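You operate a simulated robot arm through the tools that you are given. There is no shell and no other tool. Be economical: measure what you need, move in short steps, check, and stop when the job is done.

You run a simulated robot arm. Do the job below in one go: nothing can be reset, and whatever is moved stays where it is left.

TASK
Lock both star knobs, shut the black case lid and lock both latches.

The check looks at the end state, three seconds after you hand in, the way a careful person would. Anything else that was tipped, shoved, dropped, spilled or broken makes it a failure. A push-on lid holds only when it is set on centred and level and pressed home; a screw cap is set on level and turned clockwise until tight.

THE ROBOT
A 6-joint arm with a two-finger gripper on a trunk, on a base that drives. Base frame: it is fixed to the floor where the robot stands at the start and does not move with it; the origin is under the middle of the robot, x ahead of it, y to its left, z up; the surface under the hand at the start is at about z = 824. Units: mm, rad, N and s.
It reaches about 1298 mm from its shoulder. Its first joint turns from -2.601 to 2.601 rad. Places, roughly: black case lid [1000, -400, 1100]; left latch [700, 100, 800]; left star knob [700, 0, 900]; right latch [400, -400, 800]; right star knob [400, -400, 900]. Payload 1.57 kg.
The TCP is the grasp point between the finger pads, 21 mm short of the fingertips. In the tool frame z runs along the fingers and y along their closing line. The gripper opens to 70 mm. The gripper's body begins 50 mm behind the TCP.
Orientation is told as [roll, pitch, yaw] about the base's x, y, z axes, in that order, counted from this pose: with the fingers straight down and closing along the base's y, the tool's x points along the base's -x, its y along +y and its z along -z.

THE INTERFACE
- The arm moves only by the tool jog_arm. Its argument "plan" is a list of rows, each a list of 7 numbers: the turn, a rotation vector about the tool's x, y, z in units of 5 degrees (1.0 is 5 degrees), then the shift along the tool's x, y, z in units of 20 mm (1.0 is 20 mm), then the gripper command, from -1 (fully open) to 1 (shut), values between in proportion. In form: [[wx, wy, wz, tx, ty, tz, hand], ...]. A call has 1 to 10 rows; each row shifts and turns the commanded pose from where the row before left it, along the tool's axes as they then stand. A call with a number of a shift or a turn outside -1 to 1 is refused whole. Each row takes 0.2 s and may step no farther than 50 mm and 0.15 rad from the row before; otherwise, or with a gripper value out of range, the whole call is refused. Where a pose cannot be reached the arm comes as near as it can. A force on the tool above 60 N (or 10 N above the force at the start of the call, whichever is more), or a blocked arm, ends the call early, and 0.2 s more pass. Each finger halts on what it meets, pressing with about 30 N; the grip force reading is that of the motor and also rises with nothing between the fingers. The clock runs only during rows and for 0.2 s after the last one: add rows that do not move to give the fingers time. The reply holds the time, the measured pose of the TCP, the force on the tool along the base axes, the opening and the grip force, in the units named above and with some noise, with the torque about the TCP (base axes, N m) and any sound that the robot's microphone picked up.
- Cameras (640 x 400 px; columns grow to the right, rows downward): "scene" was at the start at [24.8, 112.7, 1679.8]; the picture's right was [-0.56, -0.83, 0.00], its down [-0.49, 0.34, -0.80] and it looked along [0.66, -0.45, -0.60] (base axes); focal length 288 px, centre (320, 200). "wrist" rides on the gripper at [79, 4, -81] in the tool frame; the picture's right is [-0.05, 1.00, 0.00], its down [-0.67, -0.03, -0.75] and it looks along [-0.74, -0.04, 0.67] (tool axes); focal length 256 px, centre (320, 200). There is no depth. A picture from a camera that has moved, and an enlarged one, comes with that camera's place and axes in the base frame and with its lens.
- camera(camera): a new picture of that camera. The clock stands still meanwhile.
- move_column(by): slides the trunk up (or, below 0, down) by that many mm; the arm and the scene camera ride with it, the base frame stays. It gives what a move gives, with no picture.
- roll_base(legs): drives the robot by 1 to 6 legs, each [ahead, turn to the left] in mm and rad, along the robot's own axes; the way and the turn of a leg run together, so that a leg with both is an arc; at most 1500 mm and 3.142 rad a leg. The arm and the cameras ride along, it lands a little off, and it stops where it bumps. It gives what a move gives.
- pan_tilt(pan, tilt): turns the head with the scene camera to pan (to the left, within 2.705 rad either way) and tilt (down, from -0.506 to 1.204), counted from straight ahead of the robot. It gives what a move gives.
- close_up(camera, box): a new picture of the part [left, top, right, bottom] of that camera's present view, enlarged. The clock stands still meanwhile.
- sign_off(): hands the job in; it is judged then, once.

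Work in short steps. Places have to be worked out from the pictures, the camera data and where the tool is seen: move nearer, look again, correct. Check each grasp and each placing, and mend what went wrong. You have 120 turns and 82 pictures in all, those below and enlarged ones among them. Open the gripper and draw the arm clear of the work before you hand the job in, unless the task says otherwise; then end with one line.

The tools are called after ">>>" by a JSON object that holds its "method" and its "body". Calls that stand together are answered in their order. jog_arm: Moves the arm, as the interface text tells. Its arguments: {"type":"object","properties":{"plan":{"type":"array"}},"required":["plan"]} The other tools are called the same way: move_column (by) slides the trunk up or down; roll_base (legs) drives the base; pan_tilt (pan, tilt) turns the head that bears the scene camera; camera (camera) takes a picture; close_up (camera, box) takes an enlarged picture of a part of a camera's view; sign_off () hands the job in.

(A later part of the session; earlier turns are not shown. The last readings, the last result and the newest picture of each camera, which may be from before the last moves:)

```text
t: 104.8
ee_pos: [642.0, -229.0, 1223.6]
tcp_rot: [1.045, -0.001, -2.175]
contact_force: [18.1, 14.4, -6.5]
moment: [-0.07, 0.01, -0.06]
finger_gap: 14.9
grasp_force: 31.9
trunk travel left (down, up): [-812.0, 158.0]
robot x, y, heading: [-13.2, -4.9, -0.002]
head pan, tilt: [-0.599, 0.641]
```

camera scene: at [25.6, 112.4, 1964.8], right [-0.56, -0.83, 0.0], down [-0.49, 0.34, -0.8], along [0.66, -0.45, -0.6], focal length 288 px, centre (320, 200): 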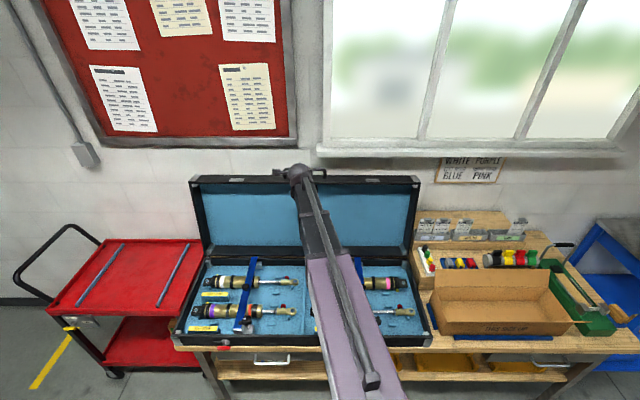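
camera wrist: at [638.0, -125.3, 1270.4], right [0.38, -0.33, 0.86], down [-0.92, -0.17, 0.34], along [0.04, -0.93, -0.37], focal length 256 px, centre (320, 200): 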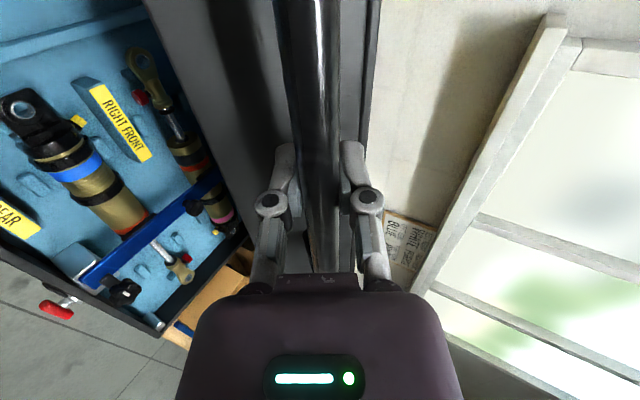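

Base step works well. Continue with base steps back, side correction along the bar, and trunk drops.

>>> {"method": "roll_base", "body": {"legs": [[-17, 0]]}}

>>> {"method": "jog_arm", "body": {"plan": [[0, 0, 0, 0.4, 0, 0, 1], [0, 0, 0, 0.4, 0, 0, 1]]}}

>>> {"method": "move_column", "body": {"by": -9}}

>>> {"method": "roll_base", "body": {"legs": [[-17, 0]]}}

>>> {"method": "jog_arm", "body": {"plan": [[0, 0, 0, 0.48, 0, 0, 1]]}}

>>> {"method": "move_column", "body": {"by": -12}}

>>> {"method": "camera", "body": {"camera": "wrist"}}

```text
t: 105.6
ee_pos: [626.2, -228.7, 1222.9]
tcp_rot: [1.043, 0.0, -2.175]
contact_force: [15.4, 6.3, -9.1]
moment: [-0.08, 0.02, -0.08]
finger_gap: 15.1
grasp_force: 32.2
trunk travel left (down, up): [-812.0, 158.0]
robot x, y, heading: [-28.7, -4.7, 0.002]
head pan, tilt: [-0.599, 0.641]
```

```text
t: 106.2
ee_pos: [630.2, -217.8, 1223.5]
tcp_rot: [1.045, 0.002, -2.176]
contact_force: [-10.3, -21.6, -2.5]
moment: [-0.27, 0.18, -0.05]
finger_gap: 15.4
grasp_force: 32.2
trunk travel left (down, up): [-812.0, 158.0]
robot x, y, heading: [-28.4, -7.7, -0.0]
head pan, tilt: [-0.599, 0.641]
```

```text
t: 106.8
ee_pos: [629.6, -214.7, 1217.4]
tcp_rot: [1.05, 0.004, -2.172]
contact_force: [-14.0, 1.6, 16.3]
moment: [-0.03, -0.12, 0.31]
finger_gap: 15.1
grasp_force: 32.4
trunk travel left (down, up): [-803.0, 167.0]
robot x, y, heading: [-31.0, -8.5, -0.001]
head pan, tilt: [-0.599, 0.641]
```

```text
t: 107.6
ee_pos: [618.7, -213.9, 1213.5]
tcp_rot: [1.042, 0.003, -2.175]
contact_force: [20.1, 11.2, -9.0]
moment: [0.1, -0.06, 0.18]
finger_gap: 15.4
grasp_force: 32.0
trunk travel left (down, up): [-803.0, 167.0]
robot x, y, heading: [-49.7, -5.5, 0.002]
head pan, tilt: [-0.599, 0.641]
```

```text
t: 108.0
ee_pos: [620.7, -210.9, 1214.2]
tcp_rot: [1.043, 0.004, -2.178]
contact_force: [-6.8, -22.9, -7.6]
moment: [-0.25, 0.19, 0.03]
finger_gap: 15.1
grasp_force: 31.8
trunk travel left (down, up): [-803.0, 167.0]
robot x, y, heading: [-49.7, -9.0, -0.009]
head pan, tilt: [-0.599, 0.641]
```

```text
t: 108.6
ee_pos: [618.9, -206.9, 1205.4]
tcp_rot: [1.047, 0.005, -2.169]
contact_force: [-13.3, 1.2, 14.2]
moment: [0.0, -0.05, 0.41]
finger_gap: 15.2
grasp_force: 31.9
trunk travel left (down, up): [-791.0, 179.0]
robot x, y, heading: [-44.0, -6.3, 0.001]
head pan, tilt: [-0.599, 0.641]
```

```text
33 pictures are left
camera wrist: at [608.5, -102.3, 1250.2], right [0.38, -0.33, 0.86], down [-0.92, -0.18, 0.34], along [0.04, -0.93, -0.37], focal length 256 px, centre (320, 200)
```

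wrist: 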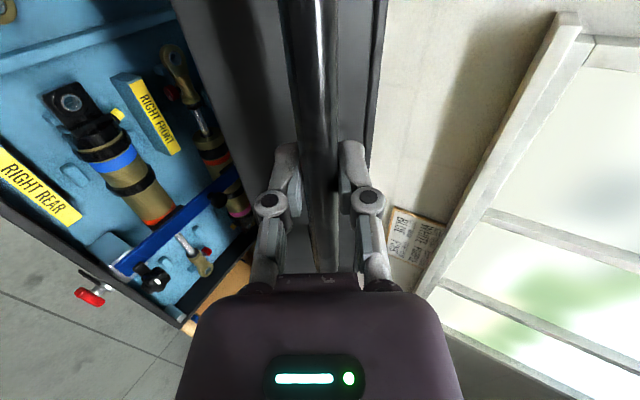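

On the arc (626, 1204). Continue in three more triples.

>>> {"method": "roll_base", "body": {"legs": [[-15, 0]]}}

>>> {"method": "jog_arm", "body": {"plan": [[0, 0, 0, 0.42, 0, 0, 1]]}}

>>> {"method": "move_column", "body": {"by": -14}}

>>> {"method": "roll_base", "body": {"legs": [[-15, 0]]}}

>>> {"method": "jog_arm", "body": {"plan": [[0, 0, 0, 0.42, 0, 0, 1]]}}

>>> {"method": "move_column", "body": {"by": -14}}

>>> {"method": "roll_base", "body": {"legs": [[-14, 0]]}}

>>> {"method": "jog_arm", "body": {"plan": [[0, 0, 0, 0.4, 0, 0, 1]]}}

>>> {"method": "move_column", "body": {"by": -15}}

```text
t: 109.3
ee_pos: [610.7, -206.5, 1201.0]
tcp_rot: [1.043, 0.001, -2.173]
contact_force: [19.5, 11.4, -8.8]
moment: [0.0, 0.03, 0.09]
finger_gap: 15.2
grasp_force: 31.6
trunk travel left (down, up): [-791.0, 179.0]
robot x, y, heading: [-60.7, -8.8, -0.007]
head pan, tilt: [-0.599, 0.641]
```

```text
t: 109.7
ee_pos: [610.8, -204.9, 1201.4]
tcp_rot: [1.043, 0.004, -2.177]
contact_force: [-6.6, -21.5, -7.7]
moment: [-0.17, 0.1, -0.12]
finger_gap: 15.2
grasp_force: 31.8
trunk travel left (down, up): [-791.0, 179.0]
robot x, y, heading: [-57.7, -7.5, 0.003]
head pan, tilt: [-0.599, 0.641]
```

```text
t: 110.4
ee_pos: [611.1, -198.0, 1192.0]
tcp_rot: [1.049, 0.007, -2.17]
contact_force: [-14.6, 3.2, 15.4]
moment: [-0.02, -0.03, 0.28]
finger_gap: 15.3
grasp_force: 31.8
trunk travel left (down, up): [-777.0, 193.0]
robot x, y, heading: [-63.8, -9.6, -0.001]
head pan, tilt: [-0.599, 0.641]
```

```text
t: 111.2
ee_pos: [602.2, -198.9, 1187.4]
tcp_rot: [1.043, 0.003, -2.172]
contact_force: [19.5, 9.7, -9.7]
moment: [-0.02, 0.0, 0.17]
finger_gap: 14.8
grasp_force: 31.9
trunk travel left (down, up): [-777.0, 193.0]
robot x, y, heading: [-78.9, -8.4, 0.0]
head pan, tilt: [-0.599, 0.641]
```

```text
t: 111.5
ee_pos: [601.7, -198.2, 1187.0]
tcp_rot: [1.04, 0.004, -2.176]
contact_force: [-4.1, -22.2, -8.2]
moment: [-0.4, 0.27, 0.09]
finger_gap: 15.4
grasp_force: 31.7
trunk travel left (down, up): [-777.0, 193.0]
robot x, y, heading: [-78.1, -8.5, -0.003]
head pan, tilt: [-0.599, 0.641]
```

```text
t: 112.2
ee_pos: [600.5, -192.1, 1176.0]
tcp_rot: [1.046, 0.006, -2.172]
contact_force: [-16.4, 2.5, 13.5]
moment: [-0.22, 0.14, 0.2]
finger_gap: 15.2
grasp_force: 31.5
trunk travel left (down, up): [-763.0, 207.0]
robot x, y, heading: [-82.1, -10.6, -0.003]
head pan, tilt: [-0.599, 0.641]
```

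```text
t: 113.0
ee_pos: [593.7, -192.4, 1172.2]
tcp_rot: [1.042, 0.005, -2.17]
contact_force: [19.9, 10.4, -9.0]
moment: [-0.09, 0.12, 0.27]
finger_gap: 15.3
grasp_force: 31.9
trunk travel left (down, up): [-763.0, 207.0]
robot x, y, heading: [-92.9, -7.9, 0.001]
head pan, tilt: [-0.599, 0.641]
```

```text
t: 113.3
ee_pos: [592.8, -190.5, 1175.7]
tcp_rot: [1.042, 0.005, -2.174]
contact_force: [-2.8, -22.2, -9.6]
moment: [-0.42, 0.26, 0.11]
finger_gap: 15.2
grasp_force: 31.8
trunk travel left (down, up): [-763.0, 207.0]
robot x, y, heading: [-89.9, -9.3, 0.001]
head pan, tilt: [-0.599, 0.641]
```

```text
t: 114.0
ee_pos: [590.9, -185.6, 1161.7]
tcp_rot: [1.046, 0.009, -2.17]
contact_force: [-16.1, 3.7, 11.9]
moment: [0.03, 0.01, 0.3]
finger_gap: 15.0
grasp_force: 32.2
trunk travel left (down, up): [-748.0, 222.0]
robot x, y, heading: [-91.8, -11.3, 0.001]
head pan, tilt: [-0.599, 0.641]
```

On track (591, 1160). Continue down.

>>> {"method": "roll_base", "body": {"legs": [[-13, 0]]}}

>>> {"method": "jog_arm", "body": {"plan": [[0, 0, 0, 0.35, 0, 0, 1]]}}

>>> {"method": "move_column", "body": {"by": -16}}

>>> {"method": "roll_base", "body": {"legs": [[-12, 0]]}}

>>> {"method": "jog_arm", "body": {"plan": [[0, 0, 0, 0.33, 0, 0, 1]]}}

>>> {"method": "move_column", "body": {"by": -15}}

>>> {"method": "roll_base", "body": {"legs": [[-12, 0]]}}

>>> {"method": "jog_arm", "body": {"plan": [[0, 0, 0, 0.33, 0, 0, 1]]}}

>>> {"method": "move_column", "body": {"by": -16}}

>>> {"method": "camera", "body": {"camera": "wrist"}}

```text
t: 114.8
ee_pos: [583.5, -185.7, 1157.3]
tcp_rot: [1.044, 0.005, -2.171]
contact_force: [20.0, 11.1, -8.2]
moment: [0.03, 0.02, 0.14]
finger_gap: 15.1
grasp_force: 32.3
trunk travel left (down, up): [-748.0, 222.0]
robot x, y, heading: [-104.6, -10.1, 0.004]
head pan, tilt: [-0.599, 0.641]
```

```text
t: 115.2
ee_pos: [584.6, -185.7, 1158.8]
tcp_rot: [1.041, 0.006, -2.176]
contact_force: [-3.6, -22.1, -8.0]
moment: [-0.34, 0.22, 0.15]
finger_gap: 15.1
grasp_force: 31.8
trunk travel left (down, up): [-748.0, 222.0]
robot x, y, heading: [-105.9, -9.2, -0.002]
head pan, tilt: [-0.599, 0.641]
```

```text
t: 115.8
ee_pos: [583.7, -180.8, 1145.2]
tcp_rot: [1.048, 0.011, -2.168]
contact_force: [-15.9, 1.4, 9.5]
moment: [0.08, -0.04, 0.51]
finger_gap: 15.0
grasp_force: 32.2
trunk travel left (down, up): [-732.0, 238.0]
robot x, y, heading: [-102.9, -7.5, -0.001]
head pan, tilt: [-0.599, 0.641]
```

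```text
t: 116.5
ee_pos: [577.9, -180.1, 1142.1]
tcp_rot: [1.043, 0.006, -2.169]
contact_force: [20.1, 9.3, -8.6]
moment: [-0.02, 0.03, 0.15]
finger_gap: 15.0
grasp_force: 32.4
trunk travel left (down, up): [-732.0, 238.0]
robot x, y, heading: [-117.2, -9.5, 0.001]
head pan, tilt: [-0.599, 0.641]
```

```text
t: 117.0
ee_pos: [576.2, -179.6, 1142.7]
tcp_rot: [1.043, 0.008, -2.174]
contact_force: [-2.8, -22.7, -7.2]
moment: [-0.14, 0.1, 0.02]
finger_gap: 15.2
grasp_force: 31.9
trunk travel left (down, up): [-732.0, 238.0]
robot x, y, heading: [-111.5, -6.8, -0.001]
head pan, tilt: [-0.599, 0.641]
```

```text
t: 117.6
ee_pos: [576.4, -174.9, 1130.7]
tcp_rot: [1.049, 0.012, -2.169]
contact_force: [-18.7, 1.1, 8.9]
moment: [0.03, -0.02, 0.44]
finger_gap: 14.7
grasp_force: 32.3
trunk travel left (down, up): [-717.0, 253.0]
robot x, y, heading: [-115.2, -6.6, -0.0]
head pan, tilt: [-0.599, 0.641]
```

```text
t: 118.3
ee_pos: [571.4, -175.7, 1127.9]
tcp_rot: [1.045, 0.01, -2.169]
contact_force: [20.3, 10.1, -7.9]
moment: [-0.37, 0.23, 0.27]
finger_gap: 15.0
grasp_force: 32.0
trunk travel left (down, up): [-717.0, 253.0]
robot x, y, heading: [-128.9, -9.3, -0.002]
head pan, tilt: [-0.599, 0.641]
```

```text
t: 118.8
ee_pos: [571.3, -173.8, 1128.3]
tcp_rot: [1.043, 0.009, -2.171]
contact_force: [-1.9, -22.6, -8.1]
moment: [-0.18, 0.12, 0.12]
finger_gap: 14.5
grasp_force: 31.8
trunk travel left (down, up): [-717.0, 253.0]
robot x, y, heading: [-129.6, -9.5, 0.002]
head pan, tilt: [-0.599, 0.641]
```

```text
t: 119.4
ee_pos: [569.2, -169.5, 1114.9]
tcp_rot: [1.051, 0.012, -2.166]
contact_force: [-17.1, 3.0, 8.3]
moment: [0.06, 0.0, 0.4]
finger_gap: 14.3
grasp_force: 32.6
trunk travel left (down, up): [-701.0, 269.0]
robot x, y, heading: [-125.9, -11.9, 0.001]
head pan, tilt: [-0.599, 0.641]
```

```text
32 pictures are left
camera wrist: at [557.2, -65.7, 1160.9], right [0.38, -0.33, 0.87], down [-0.93, -0.18, 0.33], along [0.05, -0.93, -0.38], focal length 256 px, centre (320, 200)
```

wrist: 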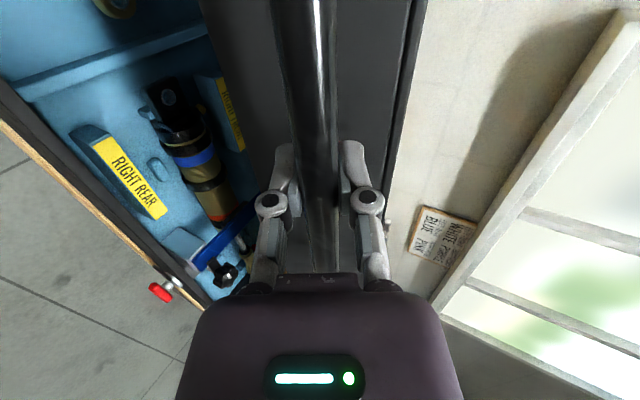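

Slightly behind in e_f; larger base step next, then continue.

>>> {"method": "roll_base", "body": {"legs": [[-17, 0]]}}

>>> {"method": "jog_arm", "body": {"plan": [[0, 0, 0, 0.4, 0, 0, 1]]}}

>>> {"method": "move_column", "body": {"by": -17}}

>>> {"method": "roll_base", "body": {"legs": [[-12, 0]]}}

>>> {"method": "jog_arm", "body": {"plan": [[0, 0, 0, 0.33, 0, 0, 1]]}}

>>> {"method": "move_column", "body": {"by": -16}}

>>> {"method": "roll_base", "body": {"legs": [[-11, 0]]}}

>>> {"method": "jog_arm", "body": {"plan": [[0, 0, 0, 0.3, 0, 0, 1]]}}

>>> {"method": "move_column", "body": {"by": -18}}

>>> {"method": "camera", "body": {"camera": "wrist"}}

```text
t: 120.2
ee_pos: [557.8, -169.1, 1110.9]
tcp_rot: [1.045, 0.008, -2.166]
contact_force: [21.1, 6.6, -9.3]
moment: [-0.07, 0.04, 0.06]
finger_gap: 14.8
grasp_force: 32.0
trunk travel left (down, up): [-701.0, 269.0]
robot x, y, heading: [-148.5, -6.3, 0.0]
head pan, tilt: [-0.599, 0.641]
```

```text
t: 120.6
ee_pos: [558.5, -167.3, 1113.4]
tcp_rot: [1.046, 0.009, -2.172]
contact_force: [-2.5, -23.3, -7.2]
moment: [-0.25, 0.19, 0.05]
finger_gap: 15.1
grasp_force: 31.8
trunk travel left (down, up): [-701.0, 269.0]
robot x, y, heading: [-148.3, -5.9, -0.005]
head pan, tilt: [-0.599, 0.641]
```

```text
t: 121.2
ee_pos: [556.1, -162.8, 1097.6]
tcp_rot: [1.051, 0.014, -2.164]
contact_force: [-17.7, 3.4, 8.1]
moment: [-0.03, -0.02, 0.33]
finger_gap: 14.8
grasp_force: 32.1
trunk travel left (down, up): [-684.0, 286.0]
robot x, y, heading: [-147.7, -7.4, 0.001]
head pan, tilt: [-0.599, 0.641]
```

```text
t: 122.0
ee_pos: [550.4, -162.4, 1094.7]
tcp_rot: [1.047, 0.011, -2.166]
contact_force: [21.9, 8.9, -8.7]
moment: [-0.07, -0.01, 0.12]
finger_gap: 15.0
grasp_force: 32.1
trunk travel left (down, up): [-684.0, 286.0]
robot x, y, heading: [-157.2, -9.0, -0.001]
head pan, tilt: [-0.599, 0.641]
```

```text
t: 122.4
ee_pos: [551.4, -161.9, 1096.0]
tcp_rot: [1.044, 0.011, -2.169]
contact_force: [-4.3, -21.7, -6.4]
moment: [-0.24, 0.15, 0.12]
finger_gap: 15.0
grasp_force: 32.0
trunk travel left (down, up): [-684.0, 286.0]
robot x, y, heading: [-156.8, -9.4, 0.001]
head pan, tilt: [-0.599, 0.641]
```

```text
t: 123.0
ee_pos: [550.1, -157.9, 1083.3]
tcp_rot: [1.051, 0.014, -2.164]
contact_force: [-19.3, 2.7, 8.3]
moment: [-0.04, 0.03, 0.29]
finger_gap: 15.0
grasp_force: 32.1
trunk travel left (down, up): [-668.0, 302.0]
robot x, y, heading: [-156.2, -8.2, -0.002]
head pan, tilt: [-0.599, 0.641]
```

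```text
t: 123.8
ee_pos: [546.0, -157.2, 1077.9]
tcp_rot: [1.047, 0.013, -2.164]
contact_force: [21.6, 8.4, -8.1]
moment: [-0.06, -0.02, 0.12]
finger_gap: 15.0
grasp_force: 31.5
trunk travel left (down, up): [-668.0, 302.0]
robot x, y, heading: [-170.2, -1.7, 0.001]
head pan, tilt: [-0.599, 0.641]
```

```text
t: 124.2
ee_pos: [545.4, -157.1, 1080.1]
tcp_rot: [1.046, 0.011, -2.17]
contact_force: [-2.9, -23.8, -7.8]
moment: [-0.37, 0.23, 0.17]
finger_gap: 15.2
grasp_force: 32.3
trunk travel left (down, up): [-668.0, 302.0]
robot x, y, heading: [-170.6, -8.8, -0.0]
head pan, tilt: [-0.599, 0.641]
```

```text
t: 124.8
ee_pos: [543.5, -151.4, 1062.9]
tcp_rot: [1.051, 0.015, -2.164]
contact_force: [-21.0, 2.0, 7.1]
moment: [-0.12, 0.03, 0.3]
finger_gap: 14.9
grasp_force: 32.0
trunk travel left (down, up): [-650.0, 320.0]
robot x, y, heading: [-169.0, -9.6, 0.002]
head pan, tilt: [-0.599, 0.641]
```

```text
31 pictures are left
camera wrist: at [531.1, -48.1, 1110.3], right [0.37, -0.33, 0.87], down [-0.93, -0.19, 0.33], along [0.05, -0.92, -0.38], focal length 256 px, centre (320, 200)
```

wrist: 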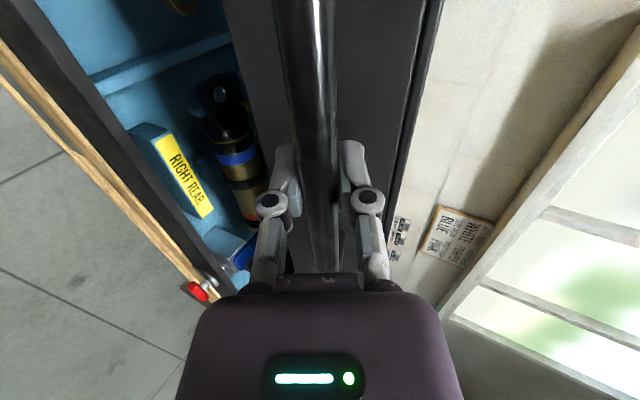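

On the arc (533, 1062). Continue.

>>> {"method": "roll_base", "body": {"legs": [[-10, 0]]}}

>>> {"method": "jog_arm", "body": {"plan": [[0, 0, 0, 0.26, 0, 0, 1]]}}

>>> {"method": "move_column", "body": {"by": -18}}

>>> {"method": "roll_base", "body": {"legs": [[-9, 0]]}}

>>> {"method": "jog_arm", "body": {"plan": [[0, 0, 0, 0.24, 0, 0, 1]]}}

>>> {"method": "move_column", "body": {"by": -20}}

>>> {"method": "roll_base", "body": {"legs": [[-8, 0]]}}

>>> {"method": "jog_arm", "body": {"plan": [[0, 0, 0, 0.2, 0, 0, 1]]}}

>>> {"method": "move_column", "body": {"by": -21}}

>>> {"method": "camera", "body": {"camera": "wrist"}}

>>> {"method": "camera", "body": {"camera": "scene"}}

```text
t: 125.6
ee_pos: [539.4, -151.7, 1060.7]
tcp_rot: [1.048, 0.013, -2.162]
contact_force: [21.6, 8.7, -8.1]
moment: [-0.08, 0.04, 0.07]
finger_gap: 15.1
grasp_force: 31.7
trunk travel left (down, up): [-650.0, 320.0]
robot x, y, heading: [-179.5, -9.1, 0.004]
head pan, tilt: [-0.599, 0.641]
```

```text
t: 126.0
ee_pos: [540.1, -151.5, 1061.5]
tcp_rot: [1.047, 0.014, -2.169]
contact_force: [-1.8, -22.1, -6.8]
moment: [-0.08, 0.01, 0.23]
finger_gap: 15.0
grasp_force: 31.7
trunk travel left (down, up): [-650.0, 320.0]
robot x, y, heading: [-181.6, -5.9, 0.003]
head pan, tilt: [-0.599, 0.641]
```

```text
t: 126.6
ee_pos: [537.5, -146.6, 1047.9]
tcp_rot: [1.051, 0.017, -2.162]
contact_force: [-20.6, 1.4, 5.6]
moment: [-0.18, 0.08, 0.21]
finger_gap: 14.8
grasp_force: 31.6
trunk travel left (down, up): [-632.0, 338.0]
robot x, y, heading: [-174.5, -3.3, -0.001]
head pan, tilt: [-0.599, 0.641]
```

```text
t: 127.4
ee_pos: [536.8, -146.6, 1043.3]
tcp_rot: [1.049, 0.014, -2.158]
contact_force: [21.5, 8.0, -7.7]
moment: [-0.35, 0.27, 0.21]
finger_gap: 15.3
grasp_force: 31.7
trunk travel left (down, up): [-632.0, 338.0]
robot x, y, heading: [-190.5, -7.6, -0.005]
head pan, tilt: [-0.599, 0.641]
```

```text
t: 127.8
ee_pos: [535.6, -146.4, 1044.0]
tcp_rot: [1.047, 0.014, -2.165]
contact_force: [0.9, -19.7, -6.2]
moment: [0.02, -0.02, 0.32]
finger_gap: 14.9
grasp_force: 31.8
trunk travel left (down, up): [-632.0, 338.0]
robot x, y, heading: [-185.8, -1.7, -0.0]
head pan, tilt: [-0.599, 0.641]
```

```text
t: 128.5
ee_pos: [533.9, -143.4, 1026.4]
tcp_rot: [1.052, 0.017, -2.159]
contact_force: [-21.9, 1.9, 5.4]
moment: [-0.05, 0.02, 0.26]
finger_gap: 14.7
grasp_force: 32.7
trunk travel left (down, up): [-612.0, 358.0]
robot x, y, heading: [-189.1, -4.8, 0.003]
head pan, tilt: [-0.599, 0.641]
```

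```text
t: 129.2
ee_pos: [533.0, -142.8, 1024.2]
tcp_rot: [1.049, 0.017, -2.158]
contact_force: [20.4, 7.4, -5.7]
moment: [0.0, -0.01, 0.2]
finger_gap: 14.5
grasp_force: 31.6
trunk travel left (down, up): [-612.0, 358.0]
robot x, y, heading: [-195.5, -4.2, -0.003]
head pan, tilt: [-0.599, 0.641]
```

```text
t: 129.6
ee_pos: [532.8, -141.7, 1024.7]
tcp_rot: [1.051, 0.017, -2.161]
contact_force: [0.6, -21.4, -5.9]
moment: [-0.01, -0.04, 0.34]
finger_gap: 14.5
grasp_force: 31.9
trunk travel left (down, up): [-612.0, 358.0]
robot x, y, heading: [-192.4, -8.1, -0.002]
head pan, tilt: [-0.599, 0.641]
```

```text
t: 130.3
ee_pos: [530.3, -138.3, 1005.4]
tcp_rot: [1.053, 0.02, -2.158]
contact_force: [-22.6, 0.4, 3.3]
moment: [-0.1, 0.03, 0.19]
finger_gap: 14.7
grasp_force: 31.9
trunk travel left (down, up): [-591.0, 379.0]
robot x, y, heading: [-196.9, -5.8, -0.001]
head pan, tilt: [-0.599, 0.641]
```

```text
30 pictures are left
camera wrist: at [517.2, -35.2, 1051.8], right [0.37, -0.33, 0.87], down [-0.93, -0.19, 0.32], along [0.06, -0.92, -0.38], focal length 256 px, centre (320, 200)
```

wrist: 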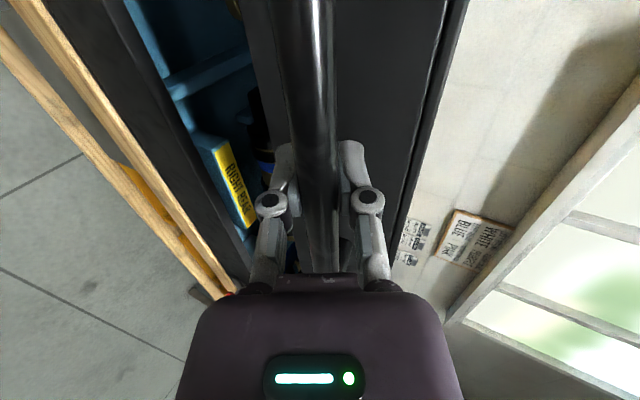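

```text
29 pictures are left
camera scene: at [-173.2, 112.9, 1589.9], right [-0.56, -0.83, 0.0], down [-0.49, 0.34, -0.8], along [0.66, -0.45, -0.6], focal length 288 px, centre (320, 200)
```

scene: 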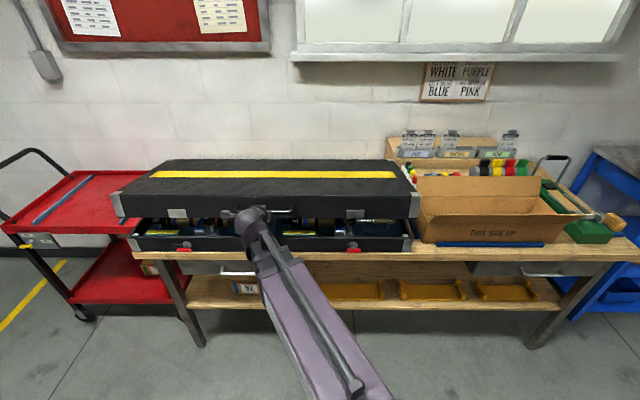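

Nearly closed (bar at ~1000). Continue the last part.

>>> {"method": "roll_base", "body": {"legs": [[-6, 0]]}}

>>> {"method": "jog_arm", "body": {"plan": [[0, 0, 0, 0.17, 0, 0, 1]]}}

>>> {"method": "move_column", "body": {"by": -23}}

>>> {"method": "roll_base", "body": {"legs": [[-5, 0]]}}

>>> {"method": "move_column", "body": {"by": -24}}

>>> {"method": "roll_base", "body": {"legs": [[-4, 0]]}}

>>> {"method": "move_column", "body": {"by": -20}}

>>> {"method": "camera", "body": {"camera": "wrist"}}

```text
t: 131.0
ee_pos: [530.7, -138.1, 1003.9]
tcp_rot: [1.054, 0.02, -2.155]
contact_force: [9.3, 5.2, -3.9]
moment: [0.16, -0.19, 0.65]
finger_gap: 14.6
grasp_force: 32.1
trunk travel left (down, up): [-591.0, 379.0]
robot x, y, heading: [-201.9, -7.4, 0.001]
head pan, tilt: [-0.599, 0.641]
```

```text
t: 131.4
ee_pos: [529.9, -138.0, 1003.8]
tcp_rot: [1.052, 0.021, -2.158]
contact_force: [-1.8, -14.8, -4.2]
moment: [0.15, -0.16, 0.74]
finger_gap: 14.7
grasp_force: 31.6
trunk travel left (down, up): [-591.0, 379.0]
robot x, y, heading: [-202.6, -7.7, -0.001]
head pan, tilt: [-0.599, 0.641]
```

```text
t: 132.1
ee_pos: [529.6, -134.8, 981.5]
tcp_rot: [1.053, 0.022, -2.156]
contact_force: [-11.9, -2.7, 0.8]
moment: [-0.09, -0.01, 0.3]
finger_gap: 17.1
grasp_force: 32.2
trunk travel left (down, up): [-568.0, 402.0]
robot x, y, heading: [-196.5, -4.2, 0.0]
head pan, tilt: [-0.599, 0.641]
```

```text
t: 132.8
ee_pos: [527.1, -134.4, 980.8]
tcp_rot: [1.055, 0.02, -2.153]
contact_force: [12.5, 5.7, -4.1]
moment: [-0.24, 0.11, -0.17]
finger_gap: 14.4
grasp_force: 32.2
trunk travel left (down, up): [-568.0, 402.0]
robot x, y, heading: [-203.9, -8.2, 0.001]
head pan, tilt: [-0.599, 0.641]
```

```text
t: 133.5
ee_pos: [526.9, -133.9, 957.4]
tcp_rot: [1.054, 0.024, -2.153]
contact_force: [1.8, 3.3, -2.6]
moment: [0.04, 0.0, 0.0]
finger_gap: 17.1
grasp_force: 32.2
trunk travel left (down, up): [-544.0, 426.0]
robot x, y, heading: [-206.4, -9.8, 0.002]
head pan, tilt: [-0.599, 0.641]
```

```text
t: 134.3
ee_pos: [525.2, -135.1, 956.3]
tcp_rot: [1.054, 0.02, -2.152]
contact_force: [24.2, 7.1, -5.2]
moment: [-0.33, 0.29, -0.59]
finger_gap: 16.1
grasp_force: 32.3
trunk travel left (down, up): [-544.0, 426.0]
robot x, y, heading: [-213.2, -5.2, 0.004]
head pan, tilt: [-0.599, 0.641]
```

```text
t: 134.9
ee_pos: [524.5, -132.0, 936.9]
tcp_rot: [1.058, 0.023, -2.15]
contact_force: [6.4, 9.5, -2.8]
moment: [-0.1, 0.0, 0.03]
finger_gap: 16.5
grasp_force: 31.5
trunk travel left (down, up): [-524.0, 446.0]
robot x, y, heading: [-212.8, -6.2, 0.002]
head pan, tilt: [-0.599, 0.641]
```

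```text
28 pictures are left
camera wrist: at [510.3, -30.6, 983.4], right [0.37, -0.33, 0.87], down [-0.93, -0.2, 0.32], along [0.07, -0.92, -0.38], focal length 256 px, centre (320, 200)
```

wrist: 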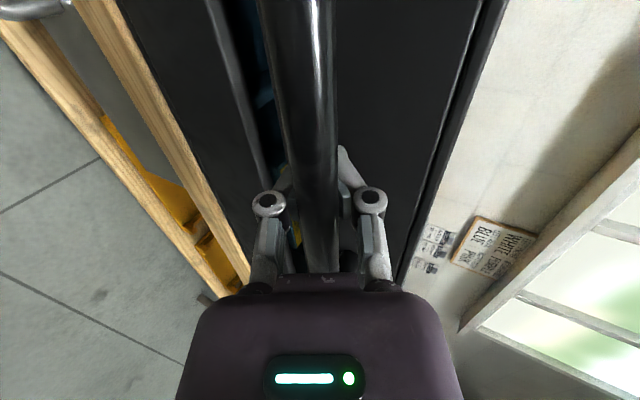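

A gap is still visible. Lower further in small trunk steps until resistance.

>>> {"method": "move_column", "body": {"by": -15}}

>>> {"method": "move_column", "body": {"by": -10}}

>>> {"method": "camera", "body": {"camera": "scene"}}

>>> {"method": "camera", "body": {"camera": "wrist"}}

```text
t: 135.6
ee_pos: [524.1, -134.1, 922.9]
tcp_rot: [1.055, 0.023, -2.151]
contact_force: [-0.5, 6.5, -2.6]
moment: [-0.16, 0.06, -0.09]
finger_gap: 15.2
grasp_force: 32.0
trunk travel left (down, up): [-509.0, 461.0]
robot x, y, heading: [-210.8, -9.3, -0.003]
head pan, tilt: [-0.599, 0.641]
```

```text
t: 136.1
ee_pos: [525.2, -136.2, 911.3]
tcp_rot: [1.055, 0.024, -2.154]
contact_force: [12.0, -10.0, -4.9]
moment: [0.1, 0.18, -0.23]
finger_gap: 6.1
grasp_force: 31.9
trunk travel left (down, up): [-499.0, 471.0]
robot x, y, heading: [-208.7, -2.5, -0.004]
head pan, tilt: [-0.599, 0.641]
```

```text
27 pictures are left
camera scene: at [-182.9, 111.7, 1497.8], right [-0.56, -0.83, 0.0], down [-0.5, 0.34, -0.8], along [0.66, -0.45, -0.6], focal length 288 px, centre (320, 200)
```

scene: 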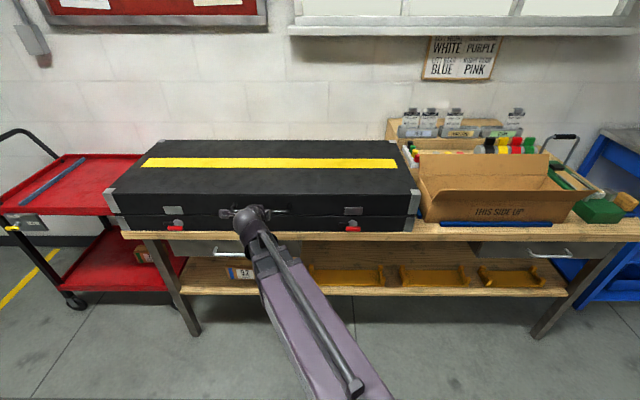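

```text
26 pictures are left
camera wrist: at [511.9, -33.2, 957.8], right [0.37, -0.33, 0.87], down [-0.93, -0.2, 0.32], along [0.06, -0.92, -0.38], focal length 256 px, centre (320, 200)
```

wrist: 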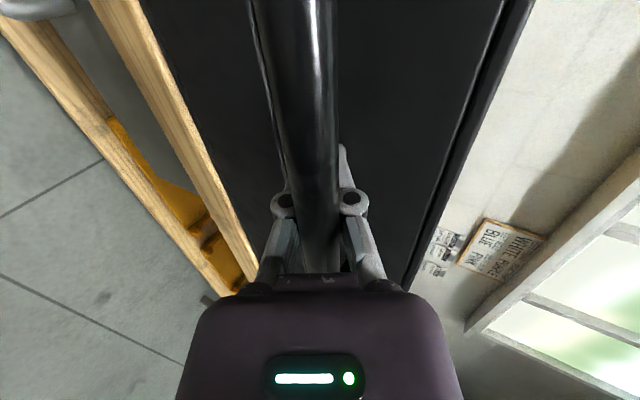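

The lid looks down. Open moderately, back the base away, and inspect the seam.

>>> {"method": "jog_arm", "body": {"plan": [[0, 0, 0, 0, 0, 0, 0], [0, 0, 0, 0, 0, 0, 0], [0, 0, 0, 0, 0, 0, 0]]}}

>>> {"method": "roll_base", "body": {"legs": [[-150, 0]]}}

>>> {"method": "close_up", "body": {"camera": "scene", "box": [90, 130, 410, 250]}}

```text
t: 136.9
ee_pos: [523.3, -135.5, 911.9]
tcp_rot: [1.056, 0.023, -2.148]
contact_force: [-2.4, 0.8, 0.4]
moment: [-0.03, 0.0, -0.02]
finger_gap: 37.1
grasp_force: 0.0
trunk travel left (down, up): [-499.0, 471.0]
robot x, y, heading: [-209.5, -10.7, -0.003]
head pan, tilt: [-0.599, 0.641]
```

```text
t: 138.6
ee_pos: [426.4, -152.2, 891.0]
tcp_rot: [1.212, 0.122, -2.136]
contact_force: [-0.3, 0.1, 0.3]
moment: [0.01, 0.0, -0.01]
finger_gap: 35.3
grasp_force: 0.0
trunk travel left (down, up): [-499.0, 471.0]
robot x, y, heading: [-351.0, -7.3, -0.005]
head pan, tilt: [-0.599, 0.641]
stopped in leg 1: the robot was blocked; the commanded pose is now the measured one
```

```text
2.00 times, centred on (250, 190) of scene
camera zoom: at [-168.1, 111.9, 1499.0], right [-0.56, -0.82, 0.06], down [-0.57, 0.34, -0.75], along [0.59, -0.45, -0.66], focal length 575 px, centre (460, 220)
```

zoom: 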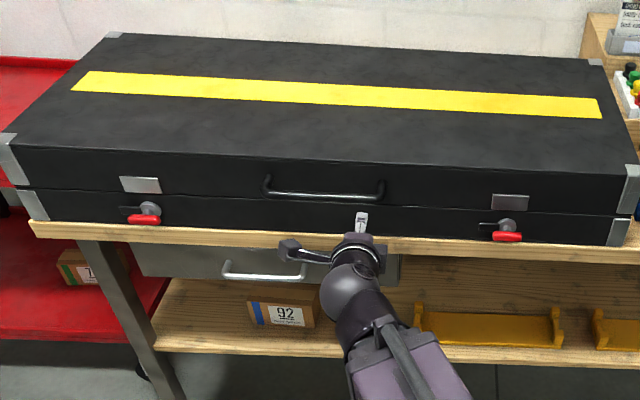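

The base was blocked and the robot seems to lean; check the state with a null move and a picture.

>>> {"method": "jog_arm", "body": {"plan": [[0, 0, 0, 0, 0, 0, 0], [0, 0, 0, 0, 0, 0, 0]]}}

>>> {"method": "camera", "body": {"camera": "scene"}}

>>> {"method": "camera", "body": {"camera": "wrist"}}

```text
t: 138.9
ee_pos: [428.8, -162.9, 909.0]
tcp_rot: [1.3, 0.163, -2.117]
contact_force: [-1.2, -0.1, 0.6]
moment: [0.01, 0.02, 0.02]
finger_gap: 35.0
grasp_force: 0.1
trunk travel left (down, up): [-499.0, 471.0]
robot x, y, heading: [-349.1, -3.5, -0.005]
head pan, tilt: [-0.599, 0.641]
stopped in row 1: the arm was blocked; the commanded pose is now the measured one
```

```text
24 pictures are left
camera scene: at [-170.2, 111.3, 1499.2], right [-0.57, -0.82, 0.06], down [-0.57, 0.34, -0.75], along [0.59, -0.45, -0.66], focal length 288 px, centre (320, 200)
```

scene: 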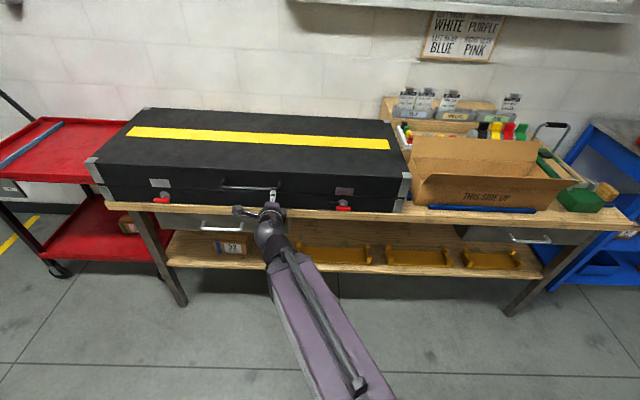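

```text
23 pictures are left
camera wrist: at [403.1, -60.3, 947.6], right [0.12, -0.32, 0.94], down [-0.98, -0.21, 0.05], along [0.18, -0.93, -0.34], focal length 256 px, centre (320, 200)
```

wrist: 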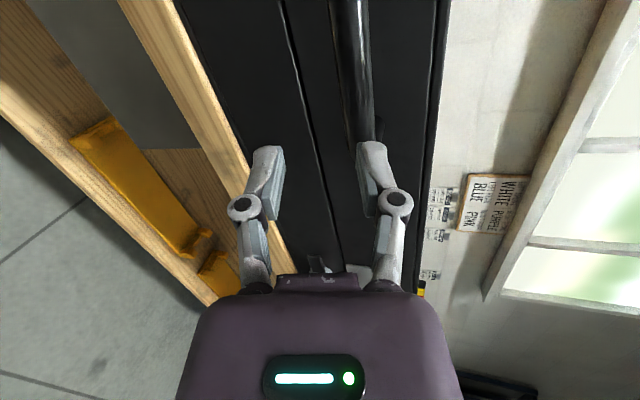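

The robot seems tilted forward with the base at x≈-350. I ease the base forward 40 mm and check whether it rights itself.

>>> {"method": "roll_base", "body": {"legs": [[40, 0]]}}

>>> {"method": "camera", "body": {"camera": "scene"}}

```text
t: 139.6
ee_pos: [428.2, -191.1, 939.0]
tcp_rot: [1.436, 0.095, -2.051]
contact_force: [-0.2, -1.1, -1.1]
moment: [0.03, -0.02, 0.05]
finger_gap: 34.7
grasp_force: 0.2
trunk travel left (down, up): [-499.0, 471.0]
robot x, y, heading: [-340.0, -9.3, -0.011]
head pan, tilt: [-0.599, 0.641]
stopped in leg 1: the robot was blocked; the commanded pose is now the measured one
```

```text
22 pictures are left
camera scene: at [-180.1, 111.2, 1499.8], right [-0.57, -0.82, 0.05], down [-0.56, 0.34, -0.75], along [0.6, -0.46, -0.65], focal length 288 px, centre (320, 200)
```

scene: 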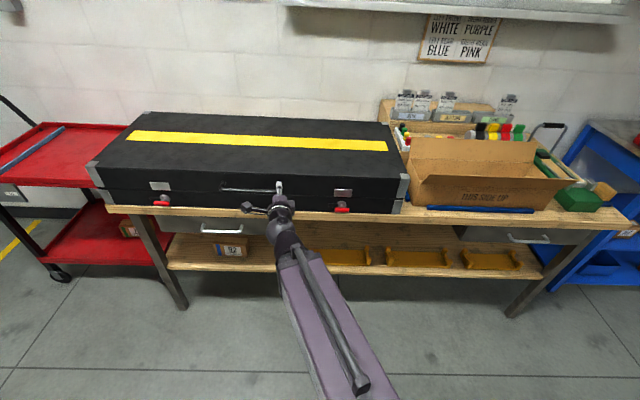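

I hooked the bar with the upper finger by retreating horizontally with a tilted tool. Look at the wrist view before unhooking.

>>> {"method": "camera", "body": {"camera": "wrist"}}

>>> {"method": "close_up", "body": {"camera": "scene", "box": [200, 150, 360, 250]}}

```text
21 pictures are left
camera wrist: at [394.1, -85.5, 962.8], right [0.05, -0.19, 0.98], down [-0.97, -0.25, 0.0], along [0.25, -0.95, -0.2], focal length 256 px, centre (320, 200)
```

wrist: 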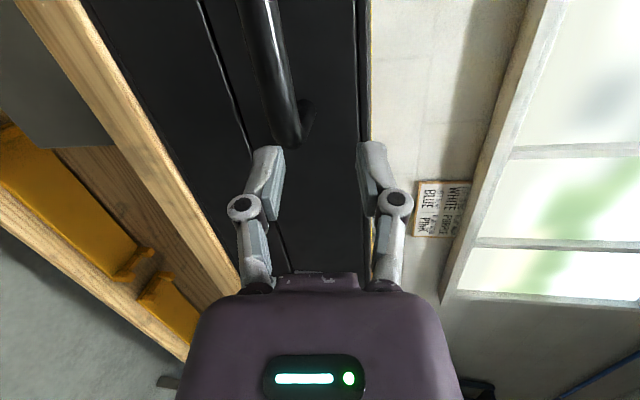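

```text
4.00 times, centred on (280, 200) of scene
camera zoom: at [-180.1, 111.2, 1499.8], right [-0.57, -0.82, 0.05], down [-0.56, 0.34, -0.75], along [0.6, -0.46, -0.65], focal length 1150 px, centre (480, 200)
```

zoom: 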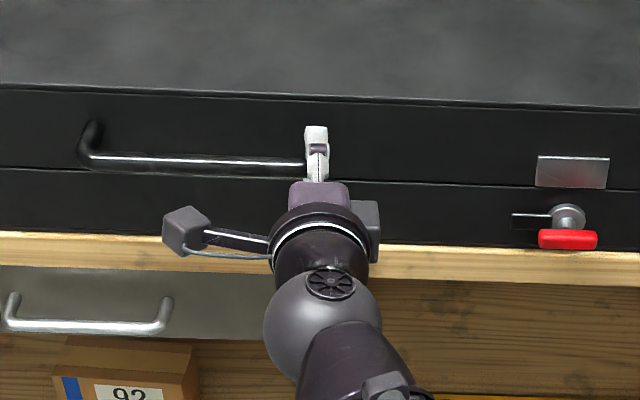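

The hand is now free of the handle (right of it). The robot lean is slowly decreasing; let time pass with null rows and check.

>>> {"method": "jog_arm", "body": {"plan": [[0, 0, 0, 0, 0, 0, 0], [0, 0, 0, 0, 0, 0, 0], [0, 0, 0, 0, 0, 0, 0], [0, 0, 0, 0, 0, 0, 0], [0, 0, 0, 0, 0, 0, 0], [0, 0, 0, 0, 0, 0, 0]]}}

>>> {"method": "jog_arm", "body": {"plan": [[0, 0, 0, 0, 0, 0, 0], [0, 0, 0, 0, 0, 0, 0], [0, 0, 0, 0, 0, 0, 0], [0, 0, 0, 0, 0, 0, 0], [0, 0, 0, 0, 0, 0, 0], [0, 0, 0, 0, 0, 0, 0]]}}

>>> {"method": "camera", "body": {"camera": "scene"}}

```text
t: 141.2
ee_pos: [425.0, -210.0, 945.2]
tcp_rot: [1.467, 0.006, -2.02]
contact_force: [-0.4, -0.1, 0.7]
moment: [-0.01, 0.03, 0.03]
finger_gap: 35.0
grasp_force: 0.2
trunk travel left (down, up): [-499.0, 471.0]
robot x, y, heading: [-339.1, -7.3, -0.01]
head pan, tilt: [-0.599, 0.641]
stopped in row 6: the arm was blocked; the commanded pose is now the measured one
```

```text
t: 142.8
ee_pos: [420.2, -230.4, 950.9]
tcp_rot: [1.487, -0.088, -2.0]
contact_force: [-0.6, -0.8, 0.8]
moment: [-0.01, 0.01, 0.02]
finger_gap: 35.0
grasp_force: 0.1
trunk travel left (down, up): [-499.0, 471.0]
robot x, y, heading: [-339.4, -4.7, -0.016]
head pan, tilt: [-0.599, 0.641]
stopped in row 6: the arm was blocked; the commanded pose is now the measured one
```

```text
19 pictures are left
camera scene: at [-181.6, 110.0, 1500.1], right [-0.57, -0.82, 0.05], down [-0.56, 0.35, -0.75], along [0.6, -0.46, -0.65], focal length 288 px, centre (320, 200)
```

scene: 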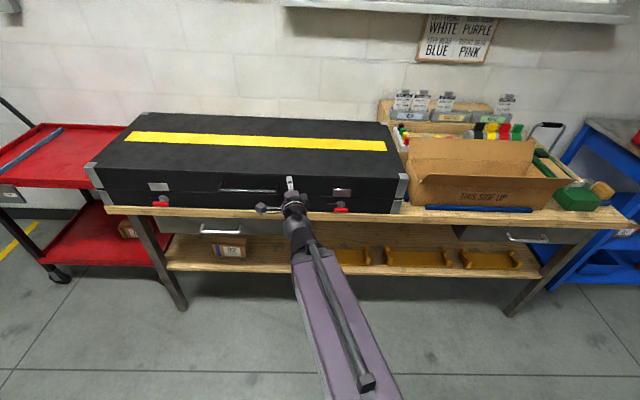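

The robot is still pitched ~5° and the arm creeps. I look behind and down to find what the base ran onto.

>>> {"method": "pan_tilt", "body": {"pan": 2.6, "tilt": 0.9}}

>>> {"method": "camera", "body": {"camera": "scene"}}

```text
t: 145.5
ee_pos: [420.9, -226.5, 948.1]
tcp_rot: [1.484, -0.092, -1.995]
contact_force: [-0.7, -0.5, 0.5]
moment: [-0.01, -0.02, 0.01]
finger_gap: 34.8
grasp_force: 0.1
trunk travel left (down, up): [-499.0, 471.0]
robot x, y, heading: [-340.7, -5.1, -0.011]
head pan, tilt: [2.601, 0.901]
```

```text
18 pictures are left
camera scene: at [-315.5, 202.3, 1490.7], right [0.52, 0.85, -0.05], down [0.61, -0.41, -0.68], along [-0.6, 0.33, -0.73], focal length 288 px, centre (320, 200)
```

scene: 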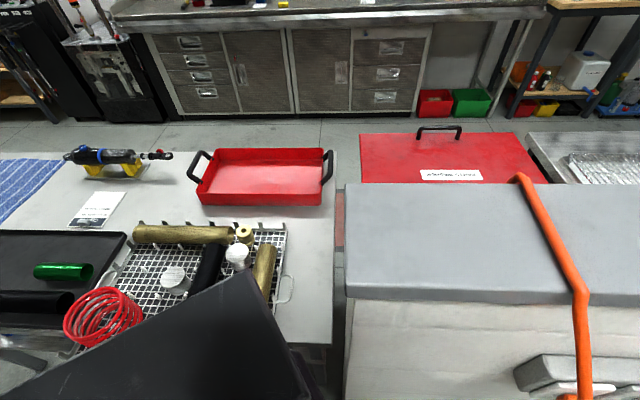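

A table stands right behind: the trunk bumped it. Drive forward gently again to get clear of it.

>>> {"method": "roll_base", "body": {"legs": [[30, 0]]}}

>>> {"method": "camera", "body": {"camera": "scene"}}

```text
t: 146.9
ee_pos: [405.5, -243.6, 982.7]
tcp_rot: [1.557, -0.325, -2.016]
contact_force: [-0.6, 0.3, 0.0]
moment: [0.03, 0.01, 0.0]
finger_gap: 35.1
grasp_force: 0.0
trunk travel left (down, up): [-499.0, 471.0]
robot x, y, heading: [-304.9, -5.0, -0.021]
head pan, tilt: [2.601, 0.901]
stopped in leg 1: the robot was blocked; the commanded pose is now the measured one
```

```text
17 pictures are left
camera scene: at [-347.6, 201.9, 1485.3], right [0.53, 0.85, -0.02], down [0.64, -0.41, -0.65], along [-0.56, 0.33, -0.76], focal length 288 px, centre (320, 200)
```

scene: 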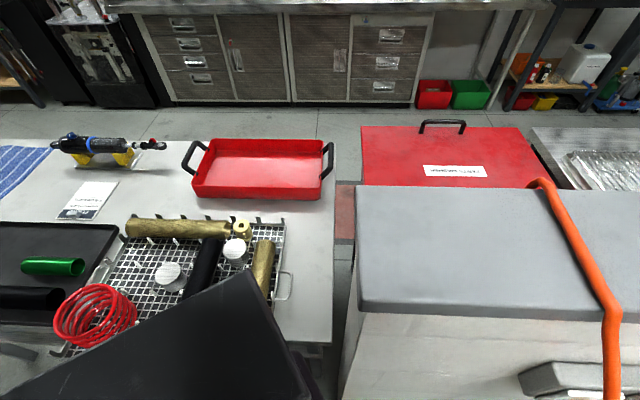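

The lean is nearly gone. Forward another 25 mm.

>>> {"method": "roll_base", "body": {"legs": [[25, 0]]}}

>>> {"method": "pan_tilt", "body": {"pan": -0.6, "tilt": 0.7}}

>>> {"method": "camera", "body": {"camera": "scene"}}

```text
t: 147.8
ee_pos: [399.3, -246.6, 1004.5]
tcp_rot: [1.605, -0.428, -2.045]
contact_force: [0.5, 0.1, -0.7]
moment: [0.05, -0.05, -0.02]
finger_gap: 35.2
grasp_force: 0.1
trunk travel left (down, up): [-499.0, 471.0]
robot x, y, heading: [-282.9, -5.7, -0.019]
head pan, tilt: [2.601, 0.901]
stopped in leg 1: the robot was blocked; the commanded pose is now the measured one
```

```text
t: 150.6
ee_pos: [399.5, -245.7, 1002.9]
tcp_rot: [1.604, -0.421, -2.042]
contact_force: [-0.1, -0.4, -0.1]
moment: [0.02, 0.02, 0.02]
finger_gap: 35.1
grasp_force: 0.0
trunk travel left (down, up): [-499.0, 471.0]
robot x, y, heading: [-285.2, -3.6, -0.026]
head pan, tilt: [-0.6, 0.7]
```

```text
16 pictures are left
camera scene: at [-233.3, 114.5, 1493.9], right [-0.58, -0.81, 0.01], down [-0.54, 0.37, -0.76], along [0.61, -0.44, -0.65], focal length 288 px, centre (320, 200)
```

scene: 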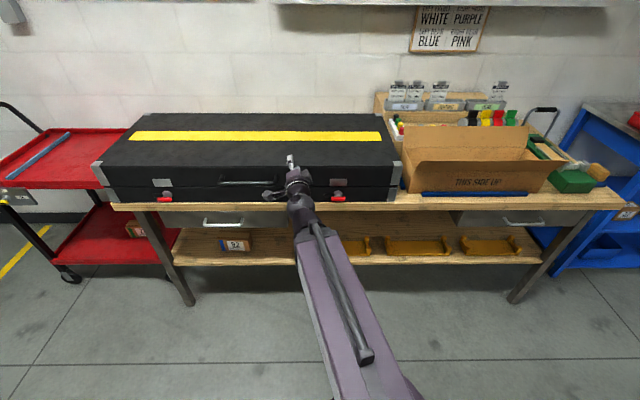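

Robot looks upright again and the case is in place. Test the arm with a small move away (toward robot/right) to see that it's free.

>>> {"method": "jog_arm", "body": {"plan": [[0, 0, 0, 0, 0, 0, 0], [0, 0, 0, 0, 0, 0, 0]]}}

>>> {"method": "roll_base", "body": {"legs": [[20, 0]]}}

>>> {"method": "close_up", "body": {"camera": "scene", "box": [80, 100, 420, 270]}}

```text
t: 151.2
ee_pos: [399.1, -244.9, 1002.2]
tcp_rot: [1.604, -0.421, -2.042]
contact_force: [-0.3, 0.2, 0.6]
moment: [0.02, 0.02, 0.01]
finger_gap: 34.9
grasp_force: 0.0
trunk travel left (down, up): [-499.0, 471.0]
robot x, y, heading: [-285.0, -4.8, -0.023]
head pan, tilt: [-0.6, 0.7]
```

```text
t: 152.0
ee_pos: [404.9, -243.1, 1010.5]
tcp_rot: [1.609, -0.373, -2.039]
contact_force: [0.0, 0.4, -0.6]
moment: [0.01, 0.0, 0.0]
finger_gap: 35.0
grasp_force: 0.1
trunk travel left (down, up): [-499.0, 471.0]
robot x, y, heading: [-266.0, -4.1, -0.019]
head pan, tilt: [-0.6, 0.7]
```

```text
1.88 times, centred on (250, 185) of scene
camera zoom: at [-238.7, 114.4, 1492.8], right [-0.58, -0.81, 0.0], down [-0.52, 0.37, -0.76], along [0.62, -0.44, -0.64], focal length 541 px, centre (452, 228)
```

zoom: 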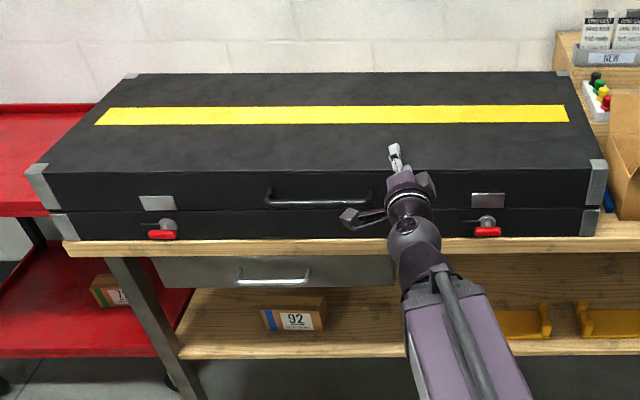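

Robot is upright and free; the case hasn't moved (latch positions agree with before): left handle ≈(677,112,848), right ≈(347,-381,845). Raise, and set the tool level pointing at the case, fingers closing vertically.

>>> {"method": "move_column", "body": {"by": 70}}

>>> {"method": "jog_arm", "body": {"plan": [[0, 0, 1, 0, 0, 0, 0], [0, 0, 1, 0, 0, 0, 0], [0, 0, 1, 0, 0, 0, 0], [0, 0, 1, 0, 0, 0, 0], [0, 0, 0.27, 0, 0, 0, 0], [0.22, -0.8, 0, 0.5, 0, 0, 0], [0.22, -0.8, 0, 0.5, 0, 0, 0]]}}

>>> {"method": "jog_arm", "body": {"plan": [[0, 0, 0, 1, 0, 0, 0], [0, 0, 0, 1, 0, 0, 0], [0, 0, 0, 1, 0, 0, 0], [0, 0, 0, 1, 0, 0, 0], [0, 0, 0, 1, 0, 0, 0], [0, 0, 0, 1, 0, 0, 0], [0, 0, 0, 1, 0, 0, 0], [0, 0, 0, 1, 0, 0, 0], [0, 0, 0, 1, 0, 0, 0], [0, 0, 0, 1, 0, 0, 0]]}}

```text
t: 153.1
ee_pos: [404.6, -243.7, 1080.5]
tcp_rot: [1.61, -0.377, -2.038]
contact_force: [-0.4, -0.2, 0.5]
moment: [0.03, 0.0, 0.02]
finger_gap: 34.9
grasp_force: 0.1
trunk travel left (down, up): [-569.0, 401.0]
robot x, y, heading: [-266.9, -4.7, -0.011]
head pan, tilt: [-0.6, 0.7]
```

```text
t: 154.7
ee_pos: [422.2, -230.5, 1067.0]
tcp_rot: [1.528, -0.033, -2.158]
contact_force: [-0.1, 0.1, 0.0]
moment: [0.01, 0.01, -0.02]
finger_gap: 35.0
grasp_force: 0.1
out of reach, approached as far as the arm can: row 1, 3, 4, 5, 7
trunk travel left (down, up): [-569.0, 401.0]
robot x, y, heading: [-267.4, -4.8, -0.02]
head pan, tilt: [-0.6, 0.7]
```

```text
t: 156.9
ee_pos: [532.4, -67.1, 1061.4]
tcp_rot: [1.505, -0.049, -2.152]
contact_force: [-0.5, -0.6, 0.1]
moment: [0.02, -0.01, 0.0]
finger_gap: 35.2
grasp_force: 0.0
out of reach, approached as far as the arm can: row 9
trunk travel left (down, up): [-569.0, 401.0]
robot x, y, heading: [-266.5, -4.7, -0.021]
head pan, tilt: [-0.6, 0.7]
```

Trim orientation and continue left toward the left latch, pulling back a little.

>>> {"method": "jog_arm", "body": {"plan": [[-0.38, -0.15, 0.28, 1, 0, -0.25, 0], [-0.38, -0.15, 0.28, 1, 0, -0.25, 0], [0, 0, 0, 1, 0, -0.25, 0], [0, 0, 0, 1, 0, -0.25, 0], [0, 0, 0, 1, 0, -0.25, 0], [0, 0, 0, 1, 0, -0.25, 0], [0, 0, 0, 1, 0, -0.25, 0], [0, 0, 0, 1, 0, -0.25, 0], [0, 0, 0, 1, 0, -0.25, 0], [0, 0, 0, 1, 0, -0.25, 0]]}}

```text
t: 159.1
ee_pos: [606.3, 109.9, 1060.1]
tcp_rot: [1.498, -0.074, -2.167]
contact_force: [0.2, -0.2, 0.0]
moment: [0.03, -0.02, 0.0]
finger_gap: 34.9
grasp_force: 0.1
out of reach, approached as far as the arm can: row 1, 2, 3, 4, 5, 10
trunk travel left (down, up): [-569.0, 401.0]
robot x, y, heading: [-265.4, -5.9, -0.015]
head pan, tilt: [-0.6, 0.7]
```

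Trim again with the matching rise, and go 40 mm further left; then look.

>>> {"method": "jog_arm", "body": {"plan": [[-0.42, -0.06, 0.42, 1, 0.32, 0, 0], [-0.42, -0.06, 0.42, 1, 0.32, 0, 0], [0, 0, 0, 0, 0, 0, 0]]}}

>>> {"method": "move_column", "body": {"by": -170}}

>>> {"method": "camera", "body": {"camera": "wrist"}}

```text
t: 159.9
ee_pos: [630.8, 137.4, 1062.0]
tcp_rot: [1.509, -0.085, -2.167]
contact_force: [-0.1, -0.3, -0.7]
moment: [-0.02, 0.01, 0.0]
finger_gap: 35.0
grasp_force: 0.0
out of reach, approached as far as the arm can: row 1, 2
trunk travel left (down, up): [-569.0, 401.0]
robot x, y, heading: [-265.2, -6.6, -0.022]
head pan, tilt: [-0.6, 0.7]
```

```text
t: 161.8
ee_pos: [631.5, 137.6, 891.7]
tcp_rot: [1.51, -0.088, -2.166]
contact_force: [-0.4, -0.3, 0.6]
moment: [0.03, -0.01, -0.02]
finger_gap: 35.0
grasp_force: 0.1
trunk travel left (down, up): [-399.0, 571.0]
robot x, y, heading: [-268.2, -6.1, -0.022]
head pan, tilt: [-0.6, 0.7]
```

```text
14 pictures are left
camera wrist: at [609.6, 248.4, 895.8], right [0.07, -0.01, 1.0], down [-0.99, -0.13, 0.07], along [0.13, -0.99, -0.02], focal length 256 px, centre (320, 200)
```

wrist: 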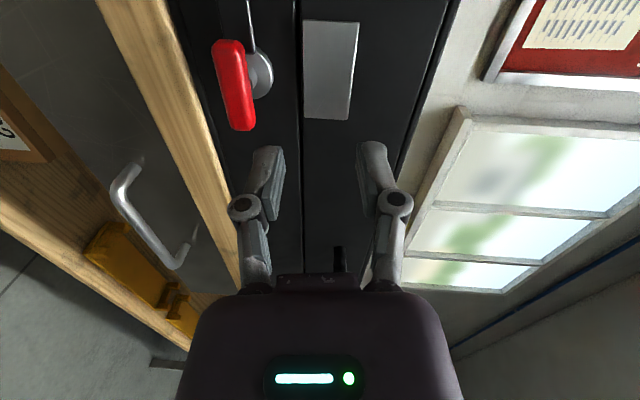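

Left handle located around (690,113,840), protruding past the table edge. Align laterally, lower to its height with opening 28, and look.

>>> {"method": "jog_arm", "body": {"plan": [[0, 0, 0, 0.6, 0, 0, 0.2], [0, 0, 0, 0, 0, 0, 0.2]]}}

>>> {"method": "move_column", "body": {"by": -50}}

>>> {"method": "camera", "body": {"camera": "wrist"}}

```text
t: 162.4
ee_pos: [637.3, 147.7, 891.9]
tcp_rot: [1.505, -0.089, -2.165]
contact_force: [-0.4, 0.1, -0.1]
moment: [-0.01, -0.02, 0.0]
finger_gap: 27.9
grasp_force: 0.1
trunk travel left (down, up): [-399.0, 571.0]
robot x, y, heading: [-265.8, -7.3, -0.016]
head pan, tilt: [-0.6, 0.7]
```

```text
t: 163.3
ee_pos: [638.4, 146.7, 843.0]
tcp_rot: [1.509, -0.088, -2.166]
contact_force: [-0.7, 0.1, 0.3]
moment: [0.01, 0.02, 0.01]
finger_gap: 27.9
grasp_force: 0.1
trunk travel left (down, up): [-349.0, 621.0]
robot x, y, heading: [-263.9, -7.5, -0.02]
head pan, tilt: [-0.6, 0.7]
```

```text
13 pictures are left
camera wrist: at [616.2, 258.1, 845.6], right [0.07, -0.01, 1.0], down [-0.99, -0.13, 0.07], along [0.13, -0.99, -0.02], focal length 256 px, centre (320, 200)
```

wrist: 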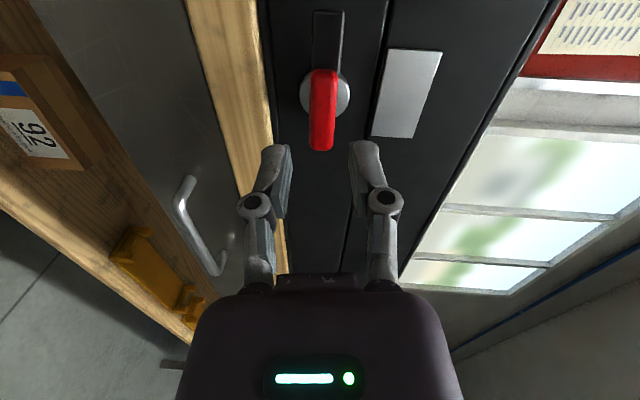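

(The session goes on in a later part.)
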